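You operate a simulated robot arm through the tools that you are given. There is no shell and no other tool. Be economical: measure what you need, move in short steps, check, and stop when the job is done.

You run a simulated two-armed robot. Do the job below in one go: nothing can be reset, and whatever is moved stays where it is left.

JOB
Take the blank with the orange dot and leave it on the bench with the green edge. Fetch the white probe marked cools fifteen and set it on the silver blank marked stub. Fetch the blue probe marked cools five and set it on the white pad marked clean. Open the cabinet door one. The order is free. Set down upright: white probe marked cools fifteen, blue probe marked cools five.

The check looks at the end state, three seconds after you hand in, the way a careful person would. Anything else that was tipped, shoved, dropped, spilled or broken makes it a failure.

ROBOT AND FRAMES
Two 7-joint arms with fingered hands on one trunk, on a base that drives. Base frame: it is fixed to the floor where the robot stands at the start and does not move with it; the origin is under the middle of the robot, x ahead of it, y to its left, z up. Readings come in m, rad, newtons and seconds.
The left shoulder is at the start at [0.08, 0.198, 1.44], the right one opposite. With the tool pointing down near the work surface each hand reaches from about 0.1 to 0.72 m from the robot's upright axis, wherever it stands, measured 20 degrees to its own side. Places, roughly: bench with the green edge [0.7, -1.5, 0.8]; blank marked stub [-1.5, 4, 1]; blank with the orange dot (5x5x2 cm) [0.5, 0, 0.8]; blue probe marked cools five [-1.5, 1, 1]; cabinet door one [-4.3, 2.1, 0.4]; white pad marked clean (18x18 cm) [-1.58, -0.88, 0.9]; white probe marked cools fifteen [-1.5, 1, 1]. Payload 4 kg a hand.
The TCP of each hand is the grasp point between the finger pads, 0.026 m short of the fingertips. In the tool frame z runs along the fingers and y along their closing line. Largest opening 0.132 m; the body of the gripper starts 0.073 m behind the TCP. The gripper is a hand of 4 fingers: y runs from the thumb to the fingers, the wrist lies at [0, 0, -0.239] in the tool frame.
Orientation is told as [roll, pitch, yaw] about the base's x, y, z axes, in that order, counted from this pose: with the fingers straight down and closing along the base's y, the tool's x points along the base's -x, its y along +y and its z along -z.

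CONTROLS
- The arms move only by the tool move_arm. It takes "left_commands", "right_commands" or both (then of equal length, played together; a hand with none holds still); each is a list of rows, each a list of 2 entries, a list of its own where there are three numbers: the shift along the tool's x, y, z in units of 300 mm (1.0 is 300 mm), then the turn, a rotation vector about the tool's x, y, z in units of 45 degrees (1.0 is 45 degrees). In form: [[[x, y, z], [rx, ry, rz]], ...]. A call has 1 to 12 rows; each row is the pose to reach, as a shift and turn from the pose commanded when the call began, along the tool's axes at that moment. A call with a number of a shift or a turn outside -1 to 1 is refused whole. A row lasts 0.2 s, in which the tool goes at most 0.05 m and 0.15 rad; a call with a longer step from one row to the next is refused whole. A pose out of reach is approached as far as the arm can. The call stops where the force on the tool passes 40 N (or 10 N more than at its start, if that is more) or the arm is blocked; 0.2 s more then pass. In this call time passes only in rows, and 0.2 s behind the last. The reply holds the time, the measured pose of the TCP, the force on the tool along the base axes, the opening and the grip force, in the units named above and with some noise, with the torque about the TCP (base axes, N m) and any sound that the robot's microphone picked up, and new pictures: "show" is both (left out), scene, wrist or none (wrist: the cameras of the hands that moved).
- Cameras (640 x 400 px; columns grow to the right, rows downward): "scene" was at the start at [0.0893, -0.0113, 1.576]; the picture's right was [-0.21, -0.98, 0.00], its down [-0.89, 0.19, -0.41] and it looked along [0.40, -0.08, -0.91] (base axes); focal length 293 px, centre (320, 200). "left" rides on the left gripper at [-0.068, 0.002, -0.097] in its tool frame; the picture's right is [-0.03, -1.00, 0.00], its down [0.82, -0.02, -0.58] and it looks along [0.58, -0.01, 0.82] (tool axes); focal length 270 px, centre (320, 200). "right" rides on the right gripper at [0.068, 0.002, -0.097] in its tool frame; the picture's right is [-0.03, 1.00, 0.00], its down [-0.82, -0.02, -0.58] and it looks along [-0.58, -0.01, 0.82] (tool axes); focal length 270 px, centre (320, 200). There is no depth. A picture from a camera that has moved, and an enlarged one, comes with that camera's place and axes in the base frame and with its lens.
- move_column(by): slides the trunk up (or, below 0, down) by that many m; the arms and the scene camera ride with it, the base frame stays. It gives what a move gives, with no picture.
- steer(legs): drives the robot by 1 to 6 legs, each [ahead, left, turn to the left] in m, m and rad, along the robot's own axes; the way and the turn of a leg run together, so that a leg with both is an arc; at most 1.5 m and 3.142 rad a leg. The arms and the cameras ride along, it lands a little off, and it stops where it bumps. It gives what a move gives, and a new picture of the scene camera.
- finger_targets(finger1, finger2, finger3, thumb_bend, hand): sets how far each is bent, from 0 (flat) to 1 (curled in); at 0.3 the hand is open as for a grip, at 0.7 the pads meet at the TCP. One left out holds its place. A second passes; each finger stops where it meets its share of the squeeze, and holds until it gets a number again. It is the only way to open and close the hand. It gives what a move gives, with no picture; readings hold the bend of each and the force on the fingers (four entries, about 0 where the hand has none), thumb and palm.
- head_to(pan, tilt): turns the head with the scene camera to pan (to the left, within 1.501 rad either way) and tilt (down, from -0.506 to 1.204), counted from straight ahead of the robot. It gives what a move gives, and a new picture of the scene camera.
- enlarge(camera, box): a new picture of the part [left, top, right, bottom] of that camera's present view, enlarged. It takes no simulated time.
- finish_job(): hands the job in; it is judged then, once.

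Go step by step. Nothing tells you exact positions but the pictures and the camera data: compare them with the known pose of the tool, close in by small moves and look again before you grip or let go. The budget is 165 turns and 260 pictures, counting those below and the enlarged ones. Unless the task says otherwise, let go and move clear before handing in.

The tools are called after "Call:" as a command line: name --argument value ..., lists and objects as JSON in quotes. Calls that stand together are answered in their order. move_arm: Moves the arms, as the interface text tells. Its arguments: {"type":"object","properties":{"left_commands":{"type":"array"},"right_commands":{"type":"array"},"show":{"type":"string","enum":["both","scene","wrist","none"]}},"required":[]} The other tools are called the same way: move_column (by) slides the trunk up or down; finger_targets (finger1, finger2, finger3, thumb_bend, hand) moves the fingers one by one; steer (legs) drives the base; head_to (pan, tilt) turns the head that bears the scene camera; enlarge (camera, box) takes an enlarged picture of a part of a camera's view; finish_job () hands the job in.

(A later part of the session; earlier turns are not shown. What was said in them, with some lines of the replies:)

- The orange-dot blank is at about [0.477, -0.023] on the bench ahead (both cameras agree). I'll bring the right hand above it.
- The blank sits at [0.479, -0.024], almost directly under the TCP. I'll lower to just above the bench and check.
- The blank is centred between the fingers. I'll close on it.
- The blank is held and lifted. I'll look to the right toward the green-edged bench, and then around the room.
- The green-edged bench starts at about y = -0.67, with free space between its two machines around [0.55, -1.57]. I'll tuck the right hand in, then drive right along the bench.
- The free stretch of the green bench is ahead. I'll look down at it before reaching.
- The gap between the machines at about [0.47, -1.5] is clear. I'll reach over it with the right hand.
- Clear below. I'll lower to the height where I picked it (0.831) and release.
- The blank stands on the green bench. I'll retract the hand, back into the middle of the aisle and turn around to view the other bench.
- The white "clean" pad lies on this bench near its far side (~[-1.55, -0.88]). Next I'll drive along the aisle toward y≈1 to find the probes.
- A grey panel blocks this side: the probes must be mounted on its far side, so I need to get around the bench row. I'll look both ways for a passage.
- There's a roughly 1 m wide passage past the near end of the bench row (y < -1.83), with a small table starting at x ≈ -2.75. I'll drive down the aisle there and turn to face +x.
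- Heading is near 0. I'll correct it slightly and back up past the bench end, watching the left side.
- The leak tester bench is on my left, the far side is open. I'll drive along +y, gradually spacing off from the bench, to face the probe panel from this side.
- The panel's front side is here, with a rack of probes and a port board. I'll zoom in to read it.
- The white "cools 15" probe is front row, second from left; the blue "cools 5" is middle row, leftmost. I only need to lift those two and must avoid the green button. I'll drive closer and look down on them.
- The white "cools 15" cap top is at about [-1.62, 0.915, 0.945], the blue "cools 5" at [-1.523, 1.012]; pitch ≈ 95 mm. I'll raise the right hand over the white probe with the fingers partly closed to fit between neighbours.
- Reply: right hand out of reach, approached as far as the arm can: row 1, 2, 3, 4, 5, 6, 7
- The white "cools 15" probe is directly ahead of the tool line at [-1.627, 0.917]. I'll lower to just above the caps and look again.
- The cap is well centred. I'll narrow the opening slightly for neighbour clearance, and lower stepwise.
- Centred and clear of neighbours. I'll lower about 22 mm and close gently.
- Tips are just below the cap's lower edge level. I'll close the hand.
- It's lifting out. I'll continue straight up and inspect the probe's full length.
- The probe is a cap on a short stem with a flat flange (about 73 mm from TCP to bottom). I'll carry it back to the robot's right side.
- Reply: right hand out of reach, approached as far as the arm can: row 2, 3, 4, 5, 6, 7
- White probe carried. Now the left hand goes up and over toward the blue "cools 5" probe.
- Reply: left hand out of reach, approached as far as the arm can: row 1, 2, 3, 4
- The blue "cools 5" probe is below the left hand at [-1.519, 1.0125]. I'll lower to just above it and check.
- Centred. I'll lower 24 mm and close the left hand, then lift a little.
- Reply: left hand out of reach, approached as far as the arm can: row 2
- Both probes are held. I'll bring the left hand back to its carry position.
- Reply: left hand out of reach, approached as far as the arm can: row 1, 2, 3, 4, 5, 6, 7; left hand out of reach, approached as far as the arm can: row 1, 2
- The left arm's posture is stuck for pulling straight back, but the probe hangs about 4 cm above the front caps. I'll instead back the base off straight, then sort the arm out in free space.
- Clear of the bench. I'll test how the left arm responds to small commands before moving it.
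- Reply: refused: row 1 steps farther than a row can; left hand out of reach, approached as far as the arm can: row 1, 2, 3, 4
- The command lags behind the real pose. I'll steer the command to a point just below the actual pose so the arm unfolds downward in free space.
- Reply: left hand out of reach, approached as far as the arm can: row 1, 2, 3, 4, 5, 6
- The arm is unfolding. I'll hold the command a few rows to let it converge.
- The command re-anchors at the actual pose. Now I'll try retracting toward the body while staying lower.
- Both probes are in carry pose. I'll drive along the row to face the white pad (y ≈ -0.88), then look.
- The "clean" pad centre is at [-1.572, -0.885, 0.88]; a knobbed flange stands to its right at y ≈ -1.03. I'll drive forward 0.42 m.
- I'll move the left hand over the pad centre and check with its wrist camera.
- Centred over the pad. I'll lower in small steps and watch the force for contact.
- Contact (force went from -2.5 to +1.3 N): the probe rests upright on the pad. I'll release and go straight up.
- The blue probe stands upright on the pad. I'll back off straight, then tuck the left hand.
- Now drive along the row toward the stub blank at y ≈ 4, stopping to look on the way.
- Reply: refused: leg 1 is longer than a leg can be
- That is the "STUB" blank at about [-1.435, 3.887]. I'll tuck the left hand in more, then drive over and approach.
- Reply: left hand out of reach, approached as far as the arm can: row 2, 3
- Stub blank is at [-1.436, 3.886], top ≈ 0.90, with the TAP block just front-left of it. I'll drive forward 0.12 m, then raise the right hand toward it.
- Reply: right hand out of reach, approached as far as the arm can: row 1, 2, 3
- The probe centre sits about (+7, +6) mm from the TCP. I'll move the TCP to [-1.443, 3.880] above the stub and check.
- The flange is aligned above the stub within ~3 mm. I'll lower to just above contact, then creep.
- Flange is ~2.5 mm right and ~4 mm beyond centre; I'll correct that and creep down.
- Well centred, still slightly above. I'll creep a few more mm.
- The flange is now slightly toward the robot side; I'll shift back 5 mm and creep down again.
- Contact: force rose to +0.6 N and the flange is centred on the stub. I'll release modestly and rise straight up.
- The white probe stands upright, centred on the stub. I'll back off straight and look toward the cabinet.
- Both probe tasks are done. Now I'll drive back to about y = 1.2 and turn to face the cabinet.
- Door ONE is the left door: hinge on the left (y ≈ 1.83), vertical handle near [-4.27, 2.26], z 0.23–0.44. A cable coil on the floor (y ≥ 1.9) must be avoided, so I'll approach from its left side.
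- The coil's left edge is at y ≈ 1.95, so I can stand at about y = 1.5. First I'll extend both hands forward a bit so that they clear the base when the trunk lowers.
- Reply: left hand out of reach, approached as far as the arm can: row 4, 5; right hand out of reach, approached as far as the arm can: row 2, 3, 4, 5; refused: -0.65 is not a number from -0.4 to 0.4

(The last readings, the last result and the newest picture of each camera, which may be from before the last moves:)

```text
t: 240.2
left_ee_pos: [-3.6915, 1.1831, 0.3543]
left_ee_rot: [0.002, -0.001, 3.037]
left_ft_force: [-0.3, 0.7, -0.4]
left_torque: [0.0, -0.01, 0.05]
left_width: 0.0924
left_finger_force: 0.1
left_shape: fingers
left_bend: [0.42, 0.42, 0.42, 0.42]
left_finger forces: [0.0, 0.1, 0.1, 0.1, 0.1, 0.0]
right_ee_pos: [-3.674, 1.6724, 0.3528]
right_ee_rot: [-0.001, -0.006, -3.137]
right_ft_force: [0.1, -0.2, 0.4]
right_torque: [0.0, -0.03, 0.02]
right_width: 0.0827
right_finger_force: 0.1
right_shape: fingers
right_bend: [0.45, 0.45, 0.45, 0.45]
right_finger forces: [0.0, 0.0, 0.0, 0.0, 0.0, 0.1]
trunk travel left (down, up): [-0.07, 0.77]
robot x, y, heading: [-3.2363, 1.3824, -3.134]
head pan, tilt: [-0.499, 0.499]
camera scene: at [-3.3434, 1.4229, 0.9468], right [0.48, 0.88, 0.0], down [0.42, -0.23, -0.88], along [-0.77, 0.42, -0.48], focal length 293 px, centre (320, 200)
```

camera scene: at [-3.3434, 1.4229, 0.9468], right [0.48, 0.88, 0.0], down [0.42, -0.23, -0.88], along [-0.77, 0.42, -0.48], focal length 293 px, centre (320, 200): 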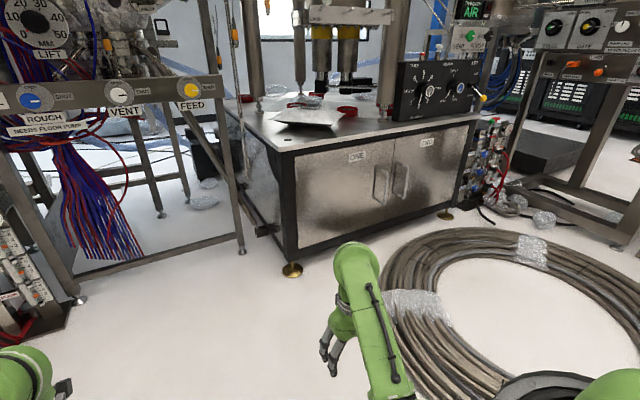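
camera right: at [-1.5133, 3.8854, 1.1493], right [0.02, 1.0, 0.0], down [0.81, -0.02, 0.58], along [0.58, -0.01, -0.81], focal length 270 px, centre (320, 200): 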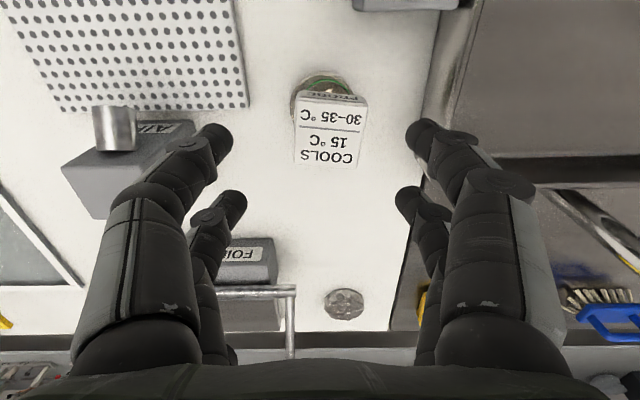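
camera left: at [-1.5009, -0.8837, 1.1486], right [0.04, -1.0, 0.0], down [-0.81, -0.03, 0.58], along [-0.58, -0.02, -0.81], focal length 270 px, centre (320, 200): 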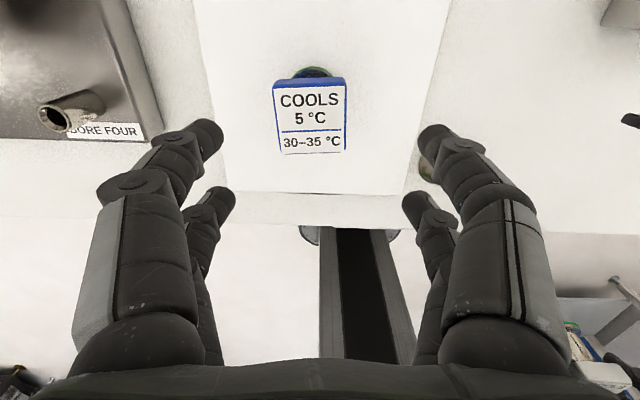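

Good view of the cabinet. I'll first orient the right hand: yaw 35° to its right, then pitch up so that the fingers point horizontally at the handle.

Call:
enlarge --camera "scene" --box '[270, 120, 478, 250]'

Call:
move_arm --right_commands '[[[0, 0, -0.03], [0, 0, 0.156]], [[0, 0, -0.06], [0, 0, 0.312]], [[0, 0, -0.08], [0, 0, 0.468]], [[0, 0, -0.1], [0, 0, 0.624]], [[0, 0, -0.1], [0, 0, 0.78]]]' --show "none"

Call:
move_arm --right_commands '[[[-0.06, 0, 0], [0, -0.166, 0]], [[-0.12, 0, 0], [0, -0.333, 0]], [[-0.18, 0, 0], [0, -0.5, 0]], [[-0.24, 0, 0], [0, -0.666, 0]], [[-0.3, 0, 0], [0, -0.833, 0]], [[-0.36, 0, 0], [0, -1.0, 0]]]' --show "none"

```text
3.08 times, centred on (374, 185) of scene
camera zoom: at [-3.3434, 1.4229, 0.9468], right [0.48, 0.88, 0.0], down [0.42, -0.23, -0.88], along [-0.77, 0.42, -0.48], focal length 900 px, centre (154, 246)
```

zoom: 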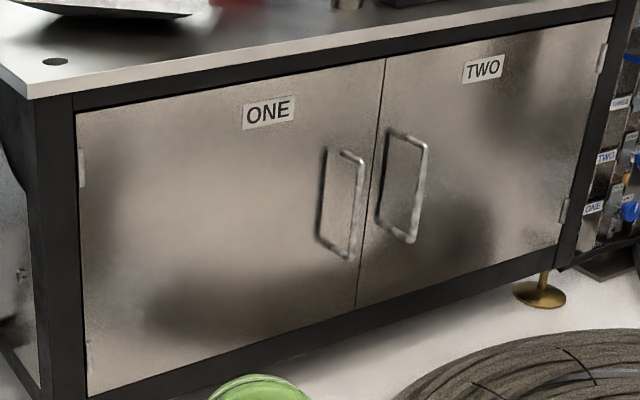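

```text
t: 241.3
left_ee_pos: [-3.6918, 1.1843, 0.3536]
left_ee_rot: [0.003, -0.002, 3.036]
left_ft_force: [0.0, 0.0, 0.2]
left_torque: [0.02, 0.02, 0.01]
left_width: 0.0926
left_finger_force: 0.0
left_shape: fingers
left_bend: [0.42, 0.42, 0.42, 0.42]
left_finger forces: [0.1, 0.0, 0.0, 0.0, 0.1, 0.0]
right_ee_pos: [-3.6866, 1.6768, 0.36]
right_ee_rot: [0.0, -0.006, 2.531]
right_ft_force: [-0.1, -0.2, -0.7]
right_torque: [0.01, 0.0, 0.03]
right_width: 0.0823
right_finger_force: 0.1
right_shape: fingers
right_bend: [0.45, 0.45, 0.45, 0.45]
right_finger forces: [0.1, 0.0, 0.1, 0.0, 0.0, 0.0]
right hand out of reach, approached as far as the arm can: row 1, 2, 3, 4, 5
trunk travel left (down, up): [-0.07, 0.77]
robot x, y, heading: [-3.2336, 1.3805, -3.142]
head pan, tilt: [-0.499, 0.499]
```

```text
t: 242.8
left_ee_pos: [-3.6932, 1.1835, 0.3539]
left_ee_rot: [0.003, 0.0, 3.036]
left_ft_force: [-0.9, -0.3, -0.8]
left_torque: [-0.01, -0.05, 0.04]
left_width: 0.0925
left_finger_force: 0.1
left_shape: fingers
left_bend: [0.42, 0.42, 0.42, 0.42]
left_finger forces: [0.1, 0.0, 0.1, 0.0, 0.0, 0.0]
right_ee_pos: [-3.7742, 1.7375, 0.3609]
right_ee_rot: [0.002, -0.794, 2.533]
right_ft_force: [0.2, 0.4, 0.7]
right_torque: [-0.03, -0.02, 0.02]
right_width: 0.0827
right_finger_force: 0.1
right_shape: fingers
right_bend: [0.45, 0.45, 0.45, 0.45]
right_finger forces: [0.0, 0.0, 0.0, 0.0, 0.0, 0.0]
trunk travel left (down, up): [-0.07, 0.77]
robot x, y, heading: [-3.2353, 1.3786, -3.137]
head pan, tilt: [-0.499, 0.499]
```

Call:
move_arm --right_commands '[[[-0.04, 0, 0.04], [0, -0.166, 0]], [[-0.08, 0, 0.08], [0, -0.333, 0]], [[-0.12, 0, 0.12], [0, -0.5, 0]], [[-0.16, 0, 0.16], [0, -0.666, 0]], [[-0.2, 0, 0.2], [0, -0.833, 0]], [[-0.24, 0, 0.24], [0, -1.0, 0]]]' --show "both"

```text
t: 244.2
left_ee_pos: [-3.6926, 1.1835, 0.3541]
left_ee_rot: [0.001, -0.004, 3.036]
left_ft_force: [-0.6, -0.4, 0.3]
left_torque: [-0.02, -0.03, -0.01]
left_width: 0.0927
left_finger_force: 0.1
left_shape: fingers
left_bend: [0.42, 0.42, 0.42, 0.42]
left_finger forces: [0.0, 0.0, 0.1, 0.1, 0.0, 0.1]
right_ee_pos: [-3.8577, 1.7965, 0.3603]
right_ee_rot: [2.507, -1.565, 0.027]
right_ft_force: [-0.1, 0.2, -0.2]
right_torque: [0.02, 0.02, -0.01]
right_width: 0.0824
right_finger_force: 0.0
right_shape: fingers
right_bend: [0.45, 0.45, 0.45, 0.45]
right_finger forces: [0.0, 0.1, 0.0, 0.1, 0.1, 0.0]
trunk travel left (down, up): [-0.07, 0.77]
robot x, y, heading: [-3.2308, 1.379, -3.137]
head pan, tilt: [-0.499, 0.499]
camera scene: at [-3.3435, 1.4229, 0.9468], right [0.47, 0.88, 0.0], down [0.42, -0.23, -0.88], along [-0.77, 0.42, -0.48], focal length 293 px, centre (320, 200)
camera right: at [-3.7799, 1.7393, 0.291], right [-0.57, -0.82, 0.03], down [0.49, -0.31, 0.81], along [-0.66, 0.48, 0.58], focal length 270 px, centre (320, 200)
```

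scene: 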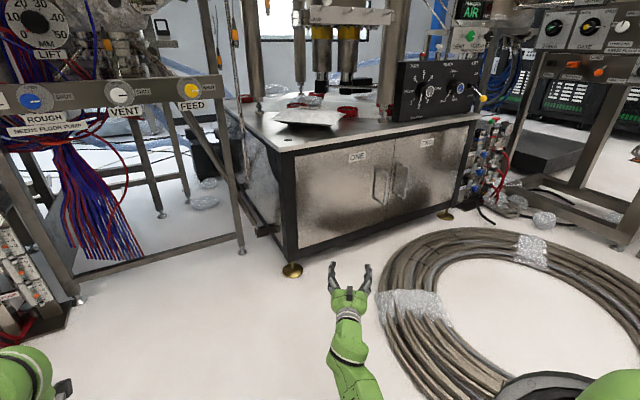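
right: 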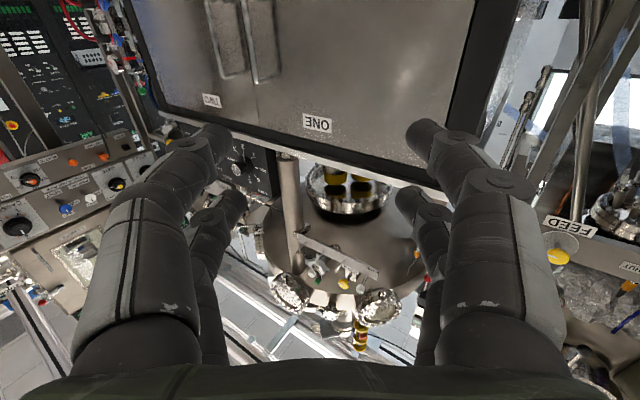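

The hand points horizontally at the door. The handle bar is at about [-4.265, 2.263], z 0.28–0.43. I'll drive closer while staying left of the coil.

Call:
steer --legs '[[0.28, -0.1, 0]]'

Call:
enlarge --camera "scene" --box '[280, 100, 600, 300]'

```text
t: 246.2
left_ee_pos: [-3.9728, 1.2806, 0.3547]
left_ee_rot: [0.002, -0.001, 3.042]
left_ft_force: [0.3, -0.1, 1.1]
left_torque: [-0.02, 0.01, -0.01]
left_width: 0.0928
left_finger_force: 0.0
left_shape: fingers
left_bend: [0.42, 0.42, 0.42, 0.42]
left_finger forces: [0.0, 0.0, 0.0, 0.0, 0.0, 0.0]
right_ee_pos: [-4.1402, 1.8935, 0.3597]
right_ee_rot: [2.752, -1.566, -0.216]
right_ft_force: [0.5, -0.1, -0.6]
right_torque: [-0.02, 0.0, 0.03]
right_width: 0.0828
right_finger_force: 0.1
right_shape: fingers
right_bend: [0.45, 0.45, 0.45, 0.45]
right_finger forces: [0.1, 0.0, 0.0, 0.0, 0.0, 0.1]
trunk travel left (down, up): [-0.07, 0.77]
robot x, y, heading: [-3.5134, 1.4749, -3.133]
head pan, tilt: [-0.499, 0.499]
camera scene: at [-3.6248, 1.5219, 0.9468], right [0.47, 0.88, 0.0], down [0.42, -0.23, -0.88], along [-0.77, 0.41, -0.48], focal length 293 px, centre (320, 200)
```

scene: 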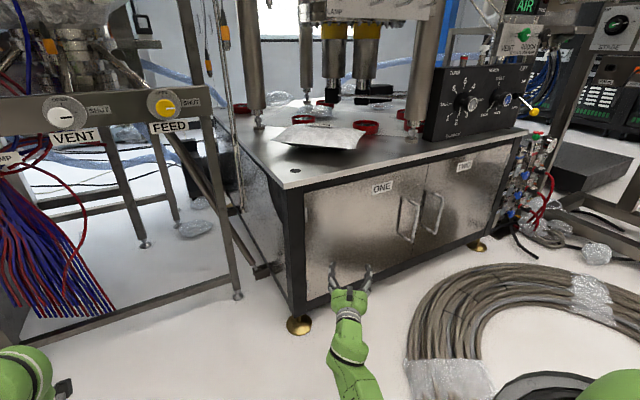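

```text
2.00 times, centred on (440, 200) of scene
camera zoom: at [-3.6248, 1.5219, 0.9468], right [0.47, 0.88, 0.0], down [0.42, -0.23, -0.88], along [-0.77, 0.41, -0.48], focal length 585 px, centre (80, 200)
```

zoom: 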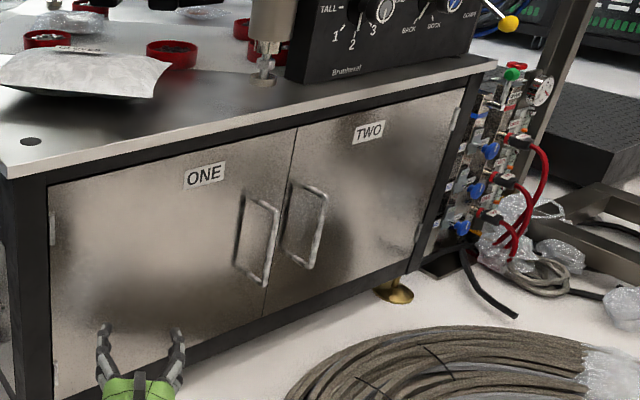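

I'll move the right hand to a pre-grasp point about 9 cm in front of the handle.

Call:
move_arm --right_commands '[[[0, -0.11, 0.11], [0, 0, 0]], [[0, -0.22, 0.22], [0, 0, 0]], [[0, -0.33, 0.33], [0, 0, 0]], [[0, -0.44, 0.44], [0, 0, 0]], [[0, -0.55, 0.55], [0, 0, 0]], [[0, -0.66, 0.65], [0, 0, 0]], [[0, -0.76, 0.74], [0, 0, 0]]]' --show "both"

Call:
enlarge --camera "scene" --box '[360, 170, 488, 250]'

```text
t: 247.8
left_ee_pos: [-3.9722, 1.2807, 0.3553]
left_ee_rot: [0.001, -0.002, 3.039]
left_ft_force: [-0.7, -1.1, -0.5]
left_torque: [0.01, 0.03, 0.01]
left_width: 0.0926
left_finger_force: 0.1
left_shape: fingers
left_bend: [0.42, 0.42, 0.42, 0.42]
left_finger forces: [0.0, 0.0, 0.0, 0.1, 0.0, 0.0]
right_ee_pos: [-4.1911, 2.209, 0.3577]
right_ee_rot: [2.573, -1.568, -0.038]
right_ft_force: [0.0, -0.3, 0.2]
right_torque: [0.02, 0.03, -0.04]
right_width: 0.0823
right_finger_force: 0.2
right_shape: fingers
right_bend: [0.45, 0.45, 0.45, 0.45]
right_finger forces: [0.1, 0.1, 0.1, 0.0, 0.0, 0.1]
trunk travel left (down, up): [-0.07, 0.77]
robot x, y, heading: [-3.5154, 1.4791, -3.138]
head pan, tilt: [-0.499, 0.499]
camera scene: at [-3.6244, 1.5218, 0.9468], right [0.47, 0.88, 0.0], down [0.42, -0.23, -0.88], along [-0.77, 0.41, -0.48], focal length 293 px, centre (320, 200)
camera right: at [-4.1127, 2.1528, 0.2892], right [-0.57, -0.82, 0.03], down [0.49, -0.31, 0.81], along [-0.66, 0.48, 0.58], focal length 270 px, centre (320, 200)
```

scene: 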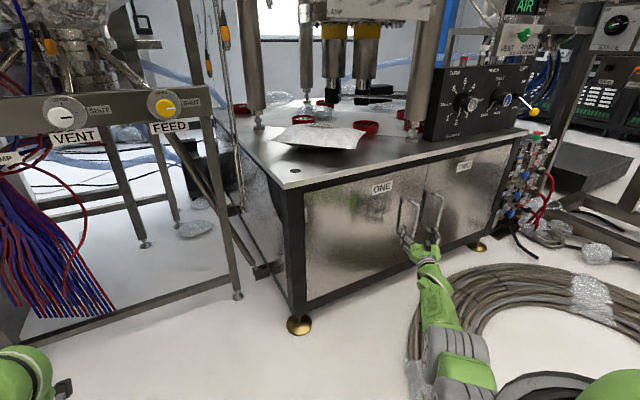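
right: 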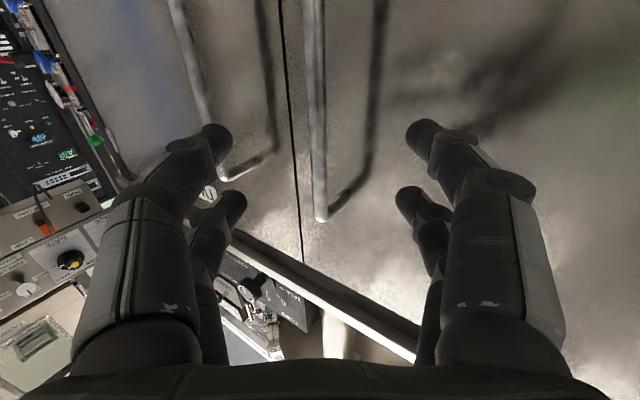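

```text
5.00 times, centred on (424, 210) of scene
camera zoom: at [-3.6244, 1.5218, 0.9468], right [0.47, 0.88, 0.0], down [0.42, -0.23, -0.88], along [-0.77, 0.41, -0.48], focal length 1463 px, centre (-200, 150)
```

zoom: 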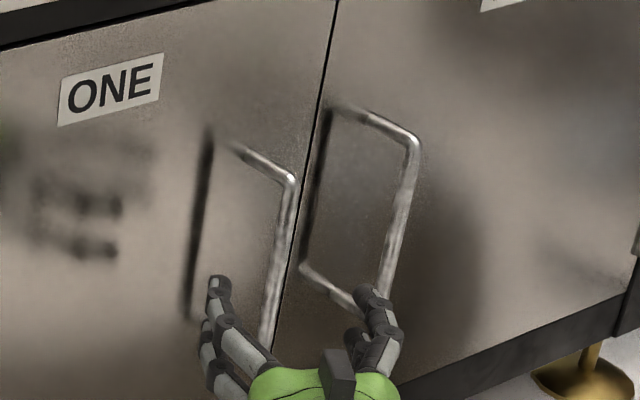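

The handle bar is aligned with the hand axis (within ~4 mm) and about 96 mm ahead. I'll narrow the fingers so as not to touch door two's handle, and advance.

Call:
finger_targets --hand "right" --finger1 0.53 --finger2 0.53 --finger3 0.53 --thumb_bend 0.53

Call:
move_arm --right_commands '[[[0, -0.012, 0.1], [0, 0, 0]], [[0, -0.012, 0.18], [0, 0, 0]]]' --show "both"

```text
t: 248.8
left_ee_pos: [-3.9711, 1.2808, 0.3554]
left_ee_rot: [0.002, -0.001, 3.04]
left_ft_force: [-0.1, 0.3, 0.0]
left_torque: [0.0, 0.0, 0.0]
left_width: 0.0929
left_finger_force: 0.1
left_shape: fingers
left_bend: [0.42, 0.42, 0.42, 0.42]
left_finger forces: [0.1, 0.1, 0.0, 0.0, 0.0, 0.0]
right_ee_pos: [-4.1917, 2.2072, 0.3593]
right_ee_rot: [2.76, -1.566, -0.219]
right_ft_force: [-0.4, -0.4, -0.5]
right_torque: [0.01, 0.02, -0.02]
right_width: 0.0564
right_finger_force: 0.1
right_shape: fingers
right_bend: [0.53, 0.53, 0.53, 0.53]
right_finger forces: [0.0, 0.0, 0.1, 0.1, 0.1, 0.0]
trunk travel left (down, up): [-0.07, 0.77]
robot x, y, heading: [-3.5093, 1.4809, -3.134]
head pan, tilt: [-0.499, 0.499]
```

```text
t: 249.4
left_ee_pos: [-3.9718, 1.2812, 0.3554]
left_ee_rot: [0.003, -0.001, 3.041]
left_ft_force: [0.0, -0.6, 0.5]
left_torque: [-0.02, -0.01, 0.01]
left_width: 0.0927
left_finger_force: 0.1
left_shape: fingers
left_bend: [0.42, 0.42, 0.42, 0.42]
left_finger forces: [0.0, 0.0, 0.1, 0.0, 0.0, 0.0]
right_ee_pos: [-4.1988, 2.2141, 0.3596]
right_ee_rot: [2.653, -1.566, -0.116]
right_ft_force: [0.2, 0.0, -0.4]
right_torque: [0.0, 0.03, 0.0]
right_width: 0.0565
right_finger_force: 0.0
right_shape: fingers
right_bend: [0.53, 0.53, 0.53, 0.53]
right_finger forces: [0.0, 0.1, 0.0, 0.0, 0.0, 0.0]
right hand out of reach, approached as far as the arm can: row 1, 2
trunk travel left (down, up): [-0.07, 0.77]
robot x, y, heading: [-3.5149, 1.4767, -3.134]
head pan, tilt: [-0.499, 0.499]
camera scene: at [-3.6245, 1.5218, 0.9468], right [0.47, 0.88, 0.0], down [0.42, -0.23, -0.88], along [-0.77, 0.41, -0.48], focal length 293 px, centre (320, 200)
camera right: at [-4.1207, 2.1585, 0.2918], right [-0.57, -0.82, 0.03], down [0.49, -0.31, 0.81], along [-0.66, 0.48, 0.58], focal length 270 px, centre (320, 200)
```

scene: 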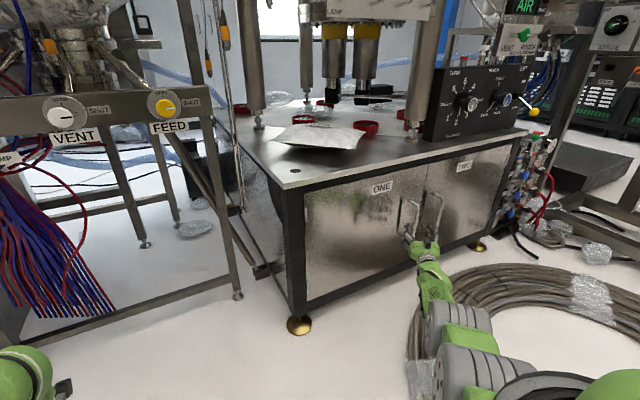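
right: 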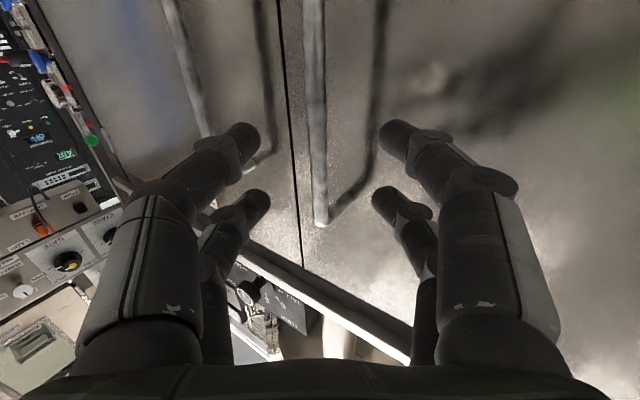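

The arm is at its reach limit, so I'll use the base to move the last 8 cm along the hand's pointing direction.

Call:
steer --legs '[[0.062, -0.052, 0]]'

Call:
enlarge --camera "right" --box '[0, 0, 640, 400]'

```text
t: 250.4
left_ee_pos: [-4.0334, 1.3326, 0.3547]
left_ee_rot: [0.002, -0.002, 3.04]
left_ft_force: [-0.1, 1.2, 0.3]
left_torque: [-0.01, 0.01, 0.01]
left_width: 0.0928
left_finger_force: 0.1
left_shape: fingers
left_bend: [0.42, 0.42, 0.42, 0.42]
left_finger forces: [0.0, 0.0, 0.0, 0.1, 0.0, 0.0]
right_ee_pos: [-4.2585, 2.2667, 0.3587]
right_ee_rot: [2.366, -1.565, 0.17]
right_ft_force: [16.7, -2.9, -0.6]
right_torque: [0.03, -0.03, 0.14]
right_width: 0.0451
right_finger_force: 7.7
right_shape: fingers
right_bend: [0.62, 0.61, 0.53, 0.53]
right_finger forces: [8.3, 8.1, 0.0, 0.1, 0.1, 0.0]
trunk travel left (down, up): [-0.07, 0.77]
robot x, y, heading: [-3.5711, 1.5286, -3.134]
head pan, tilt: [-0.499, 0.499]
camera scene: at [-3.6854, 1.5733, 0.9469], right [0.47, 0.88, 0.0], down [0.42, -0.23, -0.88], along [-0.77, 0.42, -0.48], focal length 293 px, centre (320, 200)
```

scene: 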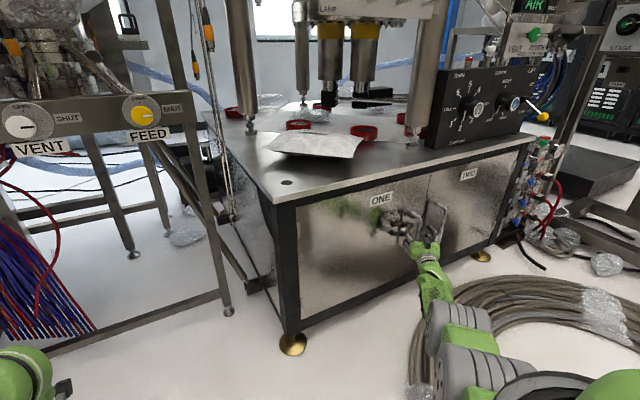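

```text
1.00 times, centred on (320, 200) of right
camera zoom: at [-4.1808, 2.2104, 0.2912], right [-0.57, -0.82, 0.03], down [0.49, -0.31, 0.81], along [-0.66, 0.48, 0.58], focal length 270 px, centre (320, 200)
```

zoom: 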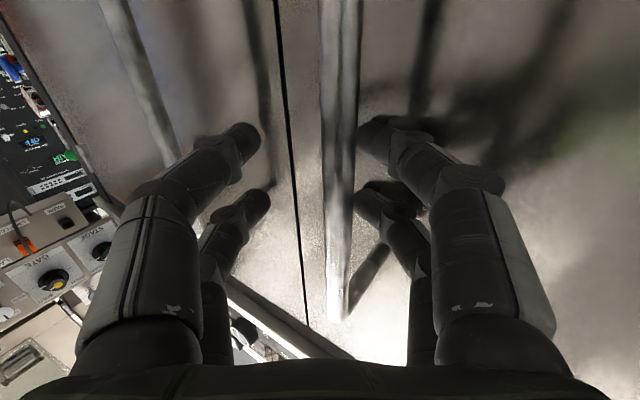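

The tips are lightly touching the door with the bar between the fingers. I'll back off 8 mm and close the hand on the bar.

Call:
move_arm --right_commands '[[[0, 0, -0.03], [0, 0, 0]]]' --show "none"

Call:
finger_targets --hand "right" --finger1 0.75 --finger2 0.75 --finger3 0.75 --thumb_bend 0.75

Call:
enlarge --camera "right" --box '[0, 0, 640, 400]'

```text
t: 250.8
left_ee_pos: [-4.0344, 1.332, 0.3553]
left_ee_rot: [0.004, -0.001, 3.038]
left_ft_force: [-0.3, -0.1, -0.6]
left_torque: [-0.01, 0.02, 0.04]
left_width: 0.0926
left_finger_force: 0.0
left_shape: fingers
left_bend: [0.42, 0.42, 0.42, 0.42]
left_finger forces: [0.1, 0.1, 0.0, 0.0, 0.0, 0.0]
right_ee_pos: [-4.2541, 2.2642, 0.3584]
right_ee_rot: [2.027, -1.568, 0.508]
right_ft_force: [5.6, 1.8, -0.3]
right_torque: [-0.01, -0.02, -0.03]
right_width: 0.05
right_finger_force: 2.9
right_shape: fingers
right_bend: [0.57, 0.57, 0.53, 0.53]
right_finger forces: [3.0, 3.0, 0.0, 0.0, 0.0, 0.0]
right hand out of reach, approached as far as the arm can: row 1
trunk travel left (down, up): [-0.07, 0.77]
robot x, y, heading: [-3.5788, 1.5305, -3.136]
head pan, tilt: [-0.499, 0.499]
```

```text
t: 251.8
left_ee_pos: [-4.0339, 1.333, 0.3535]
left_ee_rot: [0.002, -0.001, 3.04]
left_ft_force: [0.1, -0.1, 0.0]
left_torque: [0.01, -0.02, -0.02]
left_width: 0.0929
left_finger_force: 0.0
left_shape: fingers
left_bend: [0.42, 0.42, 0.42, 0.42]
left_finger forces: [0.0, 0.0, 0.1, 0.0, 0.0, 0.0]
right_ee_pos: [-4.255, 2.2641, 0.3578]
right_ee_rot: [2.32, -1.569, 0.216]
right_ft_force: [0.4, -0.1, 0.8]
right_torque: [-0.02, 0.0, 0.02]
right_width: 0.0
right_finger_force: 0.0
right_shape: fingers
right_bend: [0.74, 0.74, 0.72, 0.71]
right_finger forces: [0.1, 0.1, 0.1, 0.0, 0.0, 0.0]
trunk travel left (down, up): [-0.07, 0.77]
robot x, y, heading: [-3.5763, 1.529, -3.135]
head pan, tilt: [-0.499, 0.499]
```

```text
1.00 times, centred on (320, 200) of right
camera zoom: at [-4.1775, 2.2084, 0.2899], right [-0.57, -0.82, 0.03], down [0.49, -0.31, 0.81], along [-0.66, 0.48, 0.58], focal length 270 px, centre (320, 200)
```

zoom: 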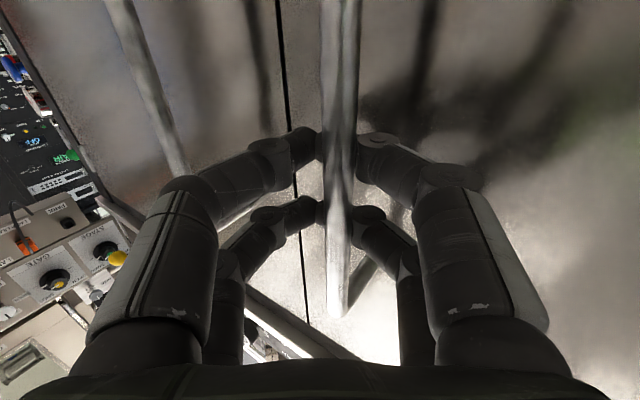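

The fingers have closed around behind the bar, hooking it. I'll pull along the door's arc to about 20° and check.

Call:
move_arm --right_commands '[[[0, -0.028, -0.06], [0, 0, 0]], [[0, -0.056, -0.115], [0, 0, 0]], [[0, -0.08, -0.18], [0, 0, 0]], [[0, -0.097, -0.239], [0, 0, 0]], [[0, -0.115, -0.3], [0, 0, 0]], [[0, -0.131, -0.363], [0, 0, 0]], [[0, -0.142, -0.43], [0, 0, 0]], [[0, -0.151, -0.492], [0, 0, 0]]]' --show "both"

```text
t: 253.7
left_ee_pos: [-4.0331, 1.3325, 0.3544]
left_ee_rot: [0.002, -0.002, 3.039]
left_ft_force: [0.3, -0.1, -0.7]
left_torque: [-0.02, -0.01, 0.01]
left_width: 0.0927
left_finger_force: 0.1
left_shape: fingers
left_bend: [0.42, 0.42, 0.42, 0.42]
left_finger forces: [0.0, 0.1, 0.0, 0.1, 0.0, 0.0]
right_ee_pos: [-4.1086, 2.216, 0.3578]
right_ee_rot: [2.411, -1.567, 0.121]
right_ft_force: [0.5, -0.4, -0.1]
right_torque: [-0.01, 0.0, -0.03]
right_width: 0.0
right_finger_force: 0.1
right_shape: fingers
right_bend: [0.74, 0.74, 0.73, 0.72]
right_finger forces: [0.0, 0.1, 0.1, 0.0, 0.0, 0.1]
trunk travel left (down, up): [-0.07, 0.77]
robot x, y, heading: [-3.5764, 1.5292, -3.133]
head pan, tilt: [-0.499, 0.499]
camera scene: at [-3.6859, 1.5732, 0.9468], right [0.47, 0.88, 0.0], down [0.42, -0.23, -0.88], along [-0.77, 0.42, -0.48], focal length 293 px, centre (320, 200)
camera right: at [-4.0304, 2.1603, 0.2903], right [-0.57, -0.82, 0.03], down [0.49, -0.31, 0.81], along [-0.66, 0.48, 0.58], focal length 270 px, centre (320, 200)
```

scene: 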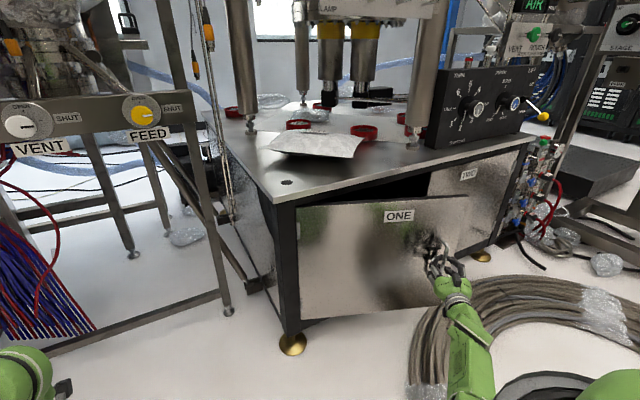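
right: 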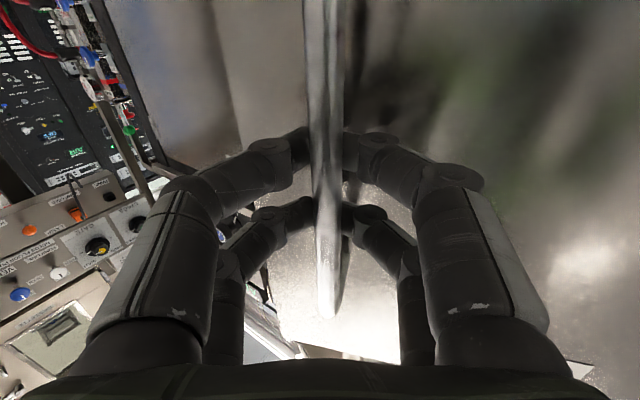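

The door swings freely. I'll continue the arc to about 35° with the arm, then use the base to follow through to about 60° and beyond.

Call:
move_arm --right_commands '[[[0, -0.006, -0.128], [0, 0, 0]], [[0, -0.009, -0.257], [0, 0, 0]], [[0, 0.003, -0.386], [0, 0, 0]]]' --show "none"

Call:
steer --legs '[[-0.11, 0.155, 0]]'

Call:
enlarge --camera "right" --box '[0, 0, 640, 400]'

```text
t: 254.4
left_ee_pos: [-4.0336, 1.3324, 0.3549]
left_ee_rot: [0.001, -0.001, 3.04]
left_ft_force: [-0.9, 0.6, -0.1]
left_torque: [0.03, 0.04, 0.01]
left_width: 0.0924
left_finger_force: 0.1
left_shape: fingers
left_bend: [0.42, 0.42, 0.42, 0.42]
left_finger forces: [0.1, 0.1, 0.0, 0.0, 0.0, 0.0]
right_ee_pos: [-4.0125, 2.1532, 0.3586]
right_ee_rot: [2.38, -1.566, 0.155]
right_ft_force: [7.5, -3.9, 2.0]
right_torque: [-0.04, -0.1, 0.03]
right_width: 0.0
right_finger_force: 0.0
right_shape: fingers
right_bend: [0.74, 0.73, 0.73, 0.73]
right_finger forces: [0.1, 0.0, 0.0, 0.0, 0.0, 0.0]
trunk travel left (down, up): [-0.07, 0.77]
robot x, y, heading: [-3.5786, 1.5298, -3.133]
head pan, tilt: [-0.499, 0.499]
```

```text
t: 256.0
left_ee_pos: [-3.922, 1.1779, 0.3534]
left_ee_rot: [0.003, -0.002, 3.039]
left_ft_force: [-0.2, 0.2, 0.5]
left_torque: [-0.02, 0.01, -0.01]
left_width: 0.0928
left_finger_force: 0.1
left_shape: fingers
left_bend: [0.42, 0.42, 0.42, 0.42]
left_finger forces: [0.0, 0.0, 0.0, 0.1, 0.0, 0.0]
right_ee_pos: [-3.8995, 1.9969, 0.3566]
right_ee_rot: [2.326, -1.567, 0.208]
right_ft_force: [-3.0, -0.1, -0.1]
right_torque: [-0.02, -0.03, -0.01]
right_width: 0.0
right_finger_force: 0.1
right_shape: fingers
right_bend: [0.74, 0.74, 0.74, 0.72]
right_finger forces: [0.1, 0.0, 0.0, 0.0, 0.0, 0.1]
trunk travel left (down, up): [-0.07, 0.77]
robot x, y, heading: [-3.4654, 1.3727, -3.137]
head pan, tilt: [-0.499, 0.499]
camera scene: at [-3.574, 1.4171, 0.9468], right [0.47, 0.88, 0.0], down [0.42, -0.23, -0.88], along [-0.77, 0.42, -0.48], focal length 293 px, centre (320, 200)
```

scene: 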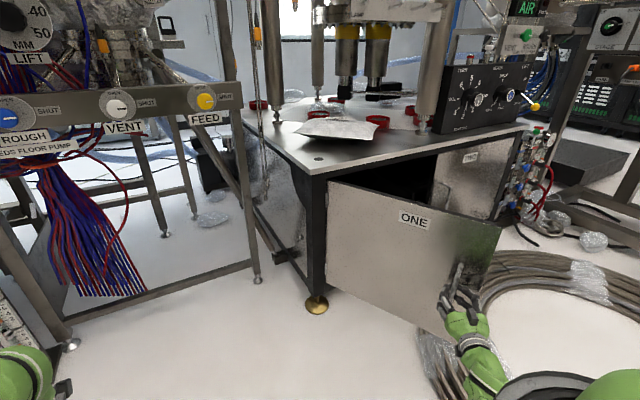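

```text
1.00 times, centred on (320, 200) of right
camera zoom: at [-3.8216, 1.9396, 0.289], right [-0.57, -0.82, 0.03], down [0.49, -0.31, 0.81], along [-0.66, 0.48, 0.58], focal length 270 px, centre (320, 200)
```

zoom: 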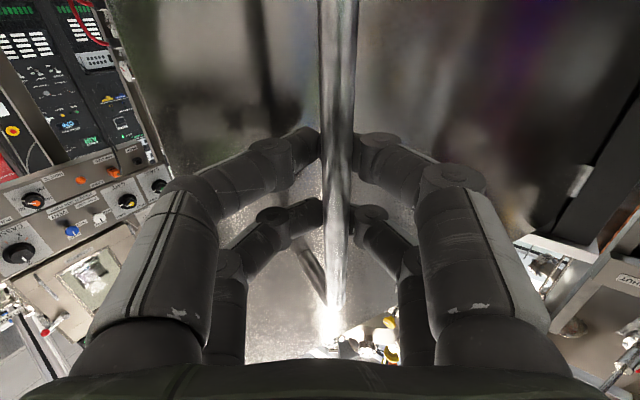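

The door is about 60° open and still hooked. I'll follow the arc to about 80–85° with the base.

Call:
steer --legs '[[-0.035, 0.175, 0]]'

Call:
enlarge --camera "right" --box '[0, 0, 640, 400]'

```text
t: 257.5
left_ee_pos: [-3.8875, 1.0035, 0.3542]
left_ee_rot: [0.002, -0.002, 3.031]
left_ft_force: [0.9, 0.0, -0.2]
left_torque: [0.02, 0.01, 0.01]
left_width: 0.0927
left_finger_force: 0.0
left_shape: fingers
left_bend: [0.42, 0.42, 0.42, 0.42]
left_finger forces: [0.1, 0.0, 0.1, 0.0, 0.0, 0.0]
right_ee_pos: [-3.8627, 1.8232, 0.357]
right_ee_rot: [2.608, -1.567, -0.078]
right_ft_force: [-17.7, -0.7, 0.2]
right_torque: [-0.01, -0.04, -0.07]
right_width: 0.0001
right_finger_force: 9.3
right_shape: fingers
right_bend: [0.71, 0.7, 0.74, 0.74]
right_finger forces: [9.1, 8.8, 1.4, 0.0, 0.1, 0.0]
trunk travel left (down, up): [-0.07, 0.77]
robot x, y, heading: [-3.4298, 1.1984, 3.137]
head pan, tilt: [-0.499, 0.499]
camera scene: at [-3.5394, 1.2423, 0.9467], right [0.48, 0.88, 0.0], down [0.42, -0.23, -0.88], along [-0.77, 0.42, -0.48], focal length 293 px, centre (320, 200)
```

scene: 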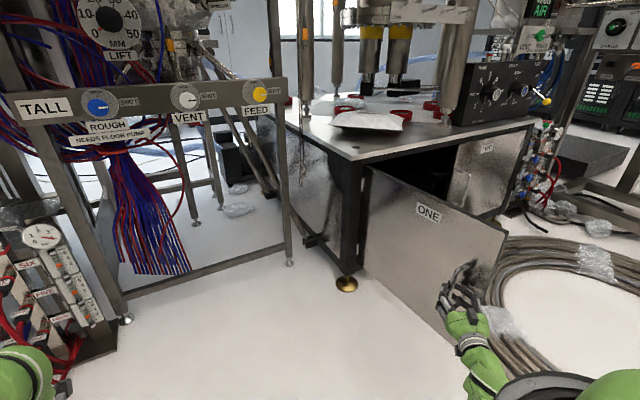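

```text
1.00 times, centred on (320, 200) of right
camera zoom: at [-3.7837, 1.7665, 0.2894], right [-0.57, -0.82, 0.03], down [0.49, -0.32, 0.81], along [-0.66, 0.48, 0.58], focal length 270 px, centre (320, 200)
```

zoom: 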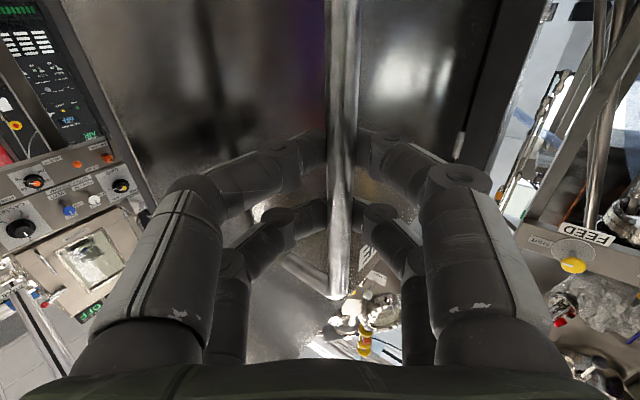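

The door is at about 80°+. I'll relieve the tension slightly, open the fingers partway and withdraw along the hand's axis.

Call:
move_arm --right_commands '[[[0, 0.025, 0.035], [0, 0, 0]]]' --show "none"

Call:
finger_targets --hand "right" --finger1 0.5 --finger2 0.5 --finger3 0.5 --thumb_bend 0.5

Call:
enlarge --camera "right" --box '[0, 0, 640, 400]'

```text
t: 257.9
left_ee_pos: [-3.8879, 1.0043, 0.3549]
left_ee_rot: [0.002, -0.002, 3.031]
left_ft_force: [0.2, 1.1, -1.1]
left_torque: [-0.02, 0.0, -0.02]
left_width: 0.0929
left_finger_force: 0.2
left_shape: fingers
left_bend: [0.42, 0.42, 0.42, 0.42]
left_finger forces: [0.0, 0.0, 0.1, 0.0, 0.1, 0.1]
right_ee_pos: [-3.8728, 1.8224, 0.3576]
right_ee_rot: [2.437, -1.566, 0.091]
right_ft_force: [-0.6, 0.3, -0.7]
right_torque: [0.0, -0.03, -0.01]
right_width: 0.0
right_finger_force: 0.0
right_shape: fingers
right_bend: [0.73, 0.73, 0.74, 0.74]
right_finger forces: [0.0, 0.0, 0.0, 0.0, 0.0, 0.1]
trunk travel left (down, up): [-0.07, 0.77]
robot x, y, heading: [-3.4296, 1.1973, 3.136]
head pan, tilt: [-0.499, 0.499]
```

```text
t: 258.9
left_ee_pos: [-3.8876, 1.0046, 0.3546]
left_ee_rot: [0.001, -0.002, 3.033]
left_ft_force: [0.3, -1.2, -0.4]
left_torque: [-0.01, -0.01, 0.02]
left_width: 0.0928
left_finger_force: 0.1
left_shape: fingers
left_bend: [0.42, 0.42, 0.42, 0.42]
left_finger forces: [0.0, 0.1, 0.1, 0.1, 0.0, 0.1]
right_ee_pos: [-3.8733, 1.8228, 0.3574]
right_ee_rot: [2.557, -1.565, -0.026]
right_ft_force: [0.8, -0.6, -0.6]
right_torque: [0.0, -0.01, 0.01]
right_width: 0.0664
right_finger_force: 0.2
right_shape: fingers
right_bend: [0.5, 0.5, 0.5, 0.5]
right_finger forces: [0.1, 0.0, 0.3, 0.0, 0.4, 0.0]
trunk travel left (down, up): [-0.07, 0.77]
robot x, y, heading: [-3.433, 1.2006, 3.14]
head pan, tilt: [-0.499, 0.499]
```

```text
1.00 times, centred on (320, 200) of right
camera zoom: at [-3.7957, 1.7662, 0.2891], right [-0.58, -0.82, 0.03], down [0.49, -0.32, 0.81], along [-0.66, 0.48, 0.58], focal length 270 px, centre (320, 200)
```

zoom: 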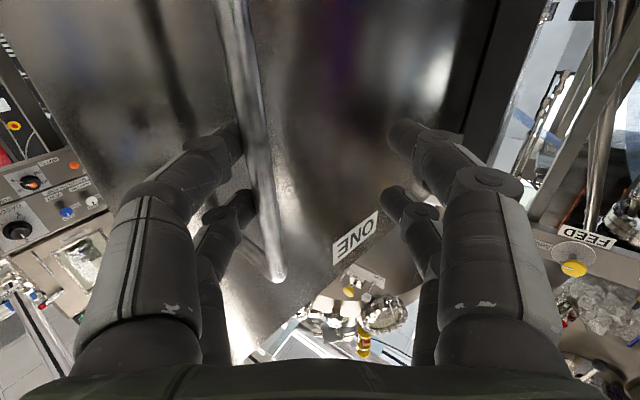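

Call:
move_arm --right_commands '[[[0, 0, -0.1], [0, 0, 0]], [[0, 0, -0.22], [0, 0, 0]], [[0, 0, -0.36], [0, 0, 0]]]' --show "both"

```text
t: 259.7
left_ee_pos: [-3.8876, 1.0038, 0.3547]
left_ee_rot: [0.002, -0.003, 3.031]
left_ft_force: [0.5, 0.8, 0.3]
left_torque: [0.02, -0.02, 0.0]
left_width: 0.0927
left_finger_force: 0.0
left_shape: fingers
left_bend: [0.42, 0.42, 0.42, 0.42]
left_finger forces: [0.1, 0.1, 0.1, 0.1, 0.1, 0.0]
right_ee_pos: [-3.7868, 1.7614, 0.3583]
right_ee_rot: [2.776, -1.566, -0.248]
right_ft_force: [-0.2, 0.5, 0.2]
right_torque: [0.02, 0.0, 0.0]
right_width: 0.0658
right_finger_force: 0.1
right_shape: fingers
right_bend: [0.5, 0.5, 0.5, 0.5]
right_finger forces: [0.0, 0.1, 0.1, 0.0, 0.0, 0.0]
trunk travel left (down, up): [-0.07, 0.77]
robot x, y, heading: [-3.428, 1.2002, 3.14]
head pan, tilt: [-0.499, 0.499]
camera scene: at [-3.5386, 1.2424, 0.9468], right [0.48, 0.88, 0.0], down [0.42, -0.23, -0.88], along [-0.77, 0.42, -0.48], focal length 293 px, centre (320, 200)
camera right: at [-3.7082, 1.7052, 0.2887], right [-0.57, -0.82, 0.03], down [0.49, -0.32, 0.81], along [-0.66, 0.48, 0.58], focal length 270 px, centre (320, 200)
```

scene: 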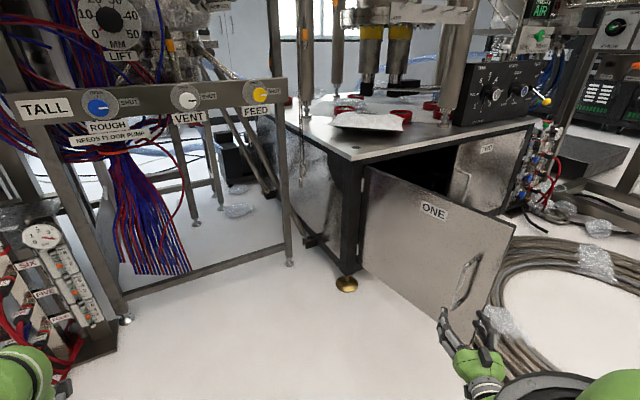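
right: 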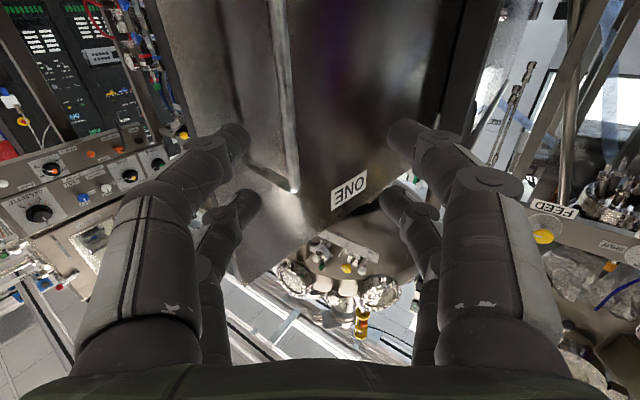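

Released; the door stands wide open. I'll back away and check that it stays.

Call:
steer --legs '[[-0.4, 0.1, 0]]'

Call:
enlarge --camera "scene" --box '[280, 80, 600, 280]'

```text
t: 262.2
left_ee_pos: [-3.4931, 0.9059, 0.3542]
left_ee_rot: [0.002, -0.001, 3.026]
left_ft_force: [-0.1, -0.4, 0.1]
left_torque: [-0.03, -0.03, -0.01]
left_width: 0.0927
left_finger_force: 0.0
left_shape: fingers
left_bend: [0.42, 0.42, 0.42, 0.42]
left_finger forces: [0.0, 0.0, 0.0, 0.1, 0.1, 0.0]
right_ee_pos: [-3.3876, 1.6627, 0.3564]
right_ee_rot: [2.597, -1.568, -0.074]
right_ft_force: [0.4, 0.9, 0.1]
right_torque: [-0.03, 0.04, -0.03]
right_width: 0.0658
right_finger_force: 0.0
right_shape: fingers
right_bend: [0.5, 0.5, 0.5, 0.5]
right_finger forces: [0.0, 0.0, 0.1, 0.1, 0.0, 0.0]
trunk travel left (down, up): [-0.07, 0.77]
robot x, y, heading: [-3.0357, 1.0977, 3.136]
head pan, tilt: [-0.499, 0.499]
camera scene: at [-3.1428, 1.1416, 0.9468], right [0.48, 0.88, 0.0], down [0.42, -0.23, -0.88], along [-0.77, 0.42, -0.48], focal length 293 px, centre (320, 200)
```

scene: 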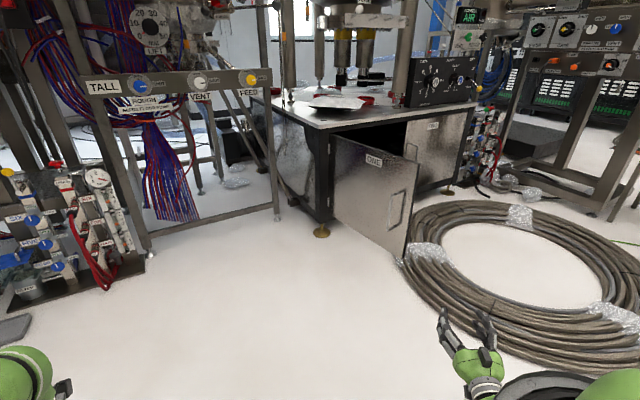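

```text
2.00 times, centred on (440, 180) of scene
camera zoom: at [-3.1428, 1.1416, 0.9468], right [0.48, 0.88, 0.0], down [0.42, -0.23, -0.88], along [-0.77, 0.42, -0.48], focal length 585 px, centre (80, 240)
```

zoom: 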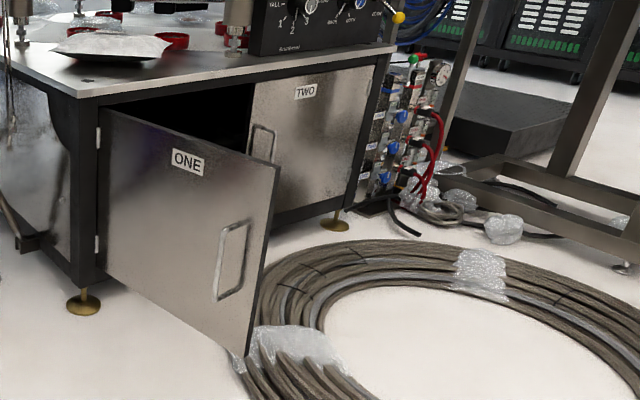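

The door stands about 75–80° open, the coil is untouched, and I'm clear of everything. The blank and both probes were checked in place, upright where required, so I'm handing in.

Call:
finish_job

```text
The job is handed in.
```

The job is handed in, and every part was in place when I last saw it:
- **Blank with the orange dot:** on the bench with the green edge.
- **White probe (cools fifteen):** upright on the silver blank marked stub.
- **Blue probe (cools five):** upright on the white pad marked clean.
- **Cabinet door one:** open to about 75–80°.
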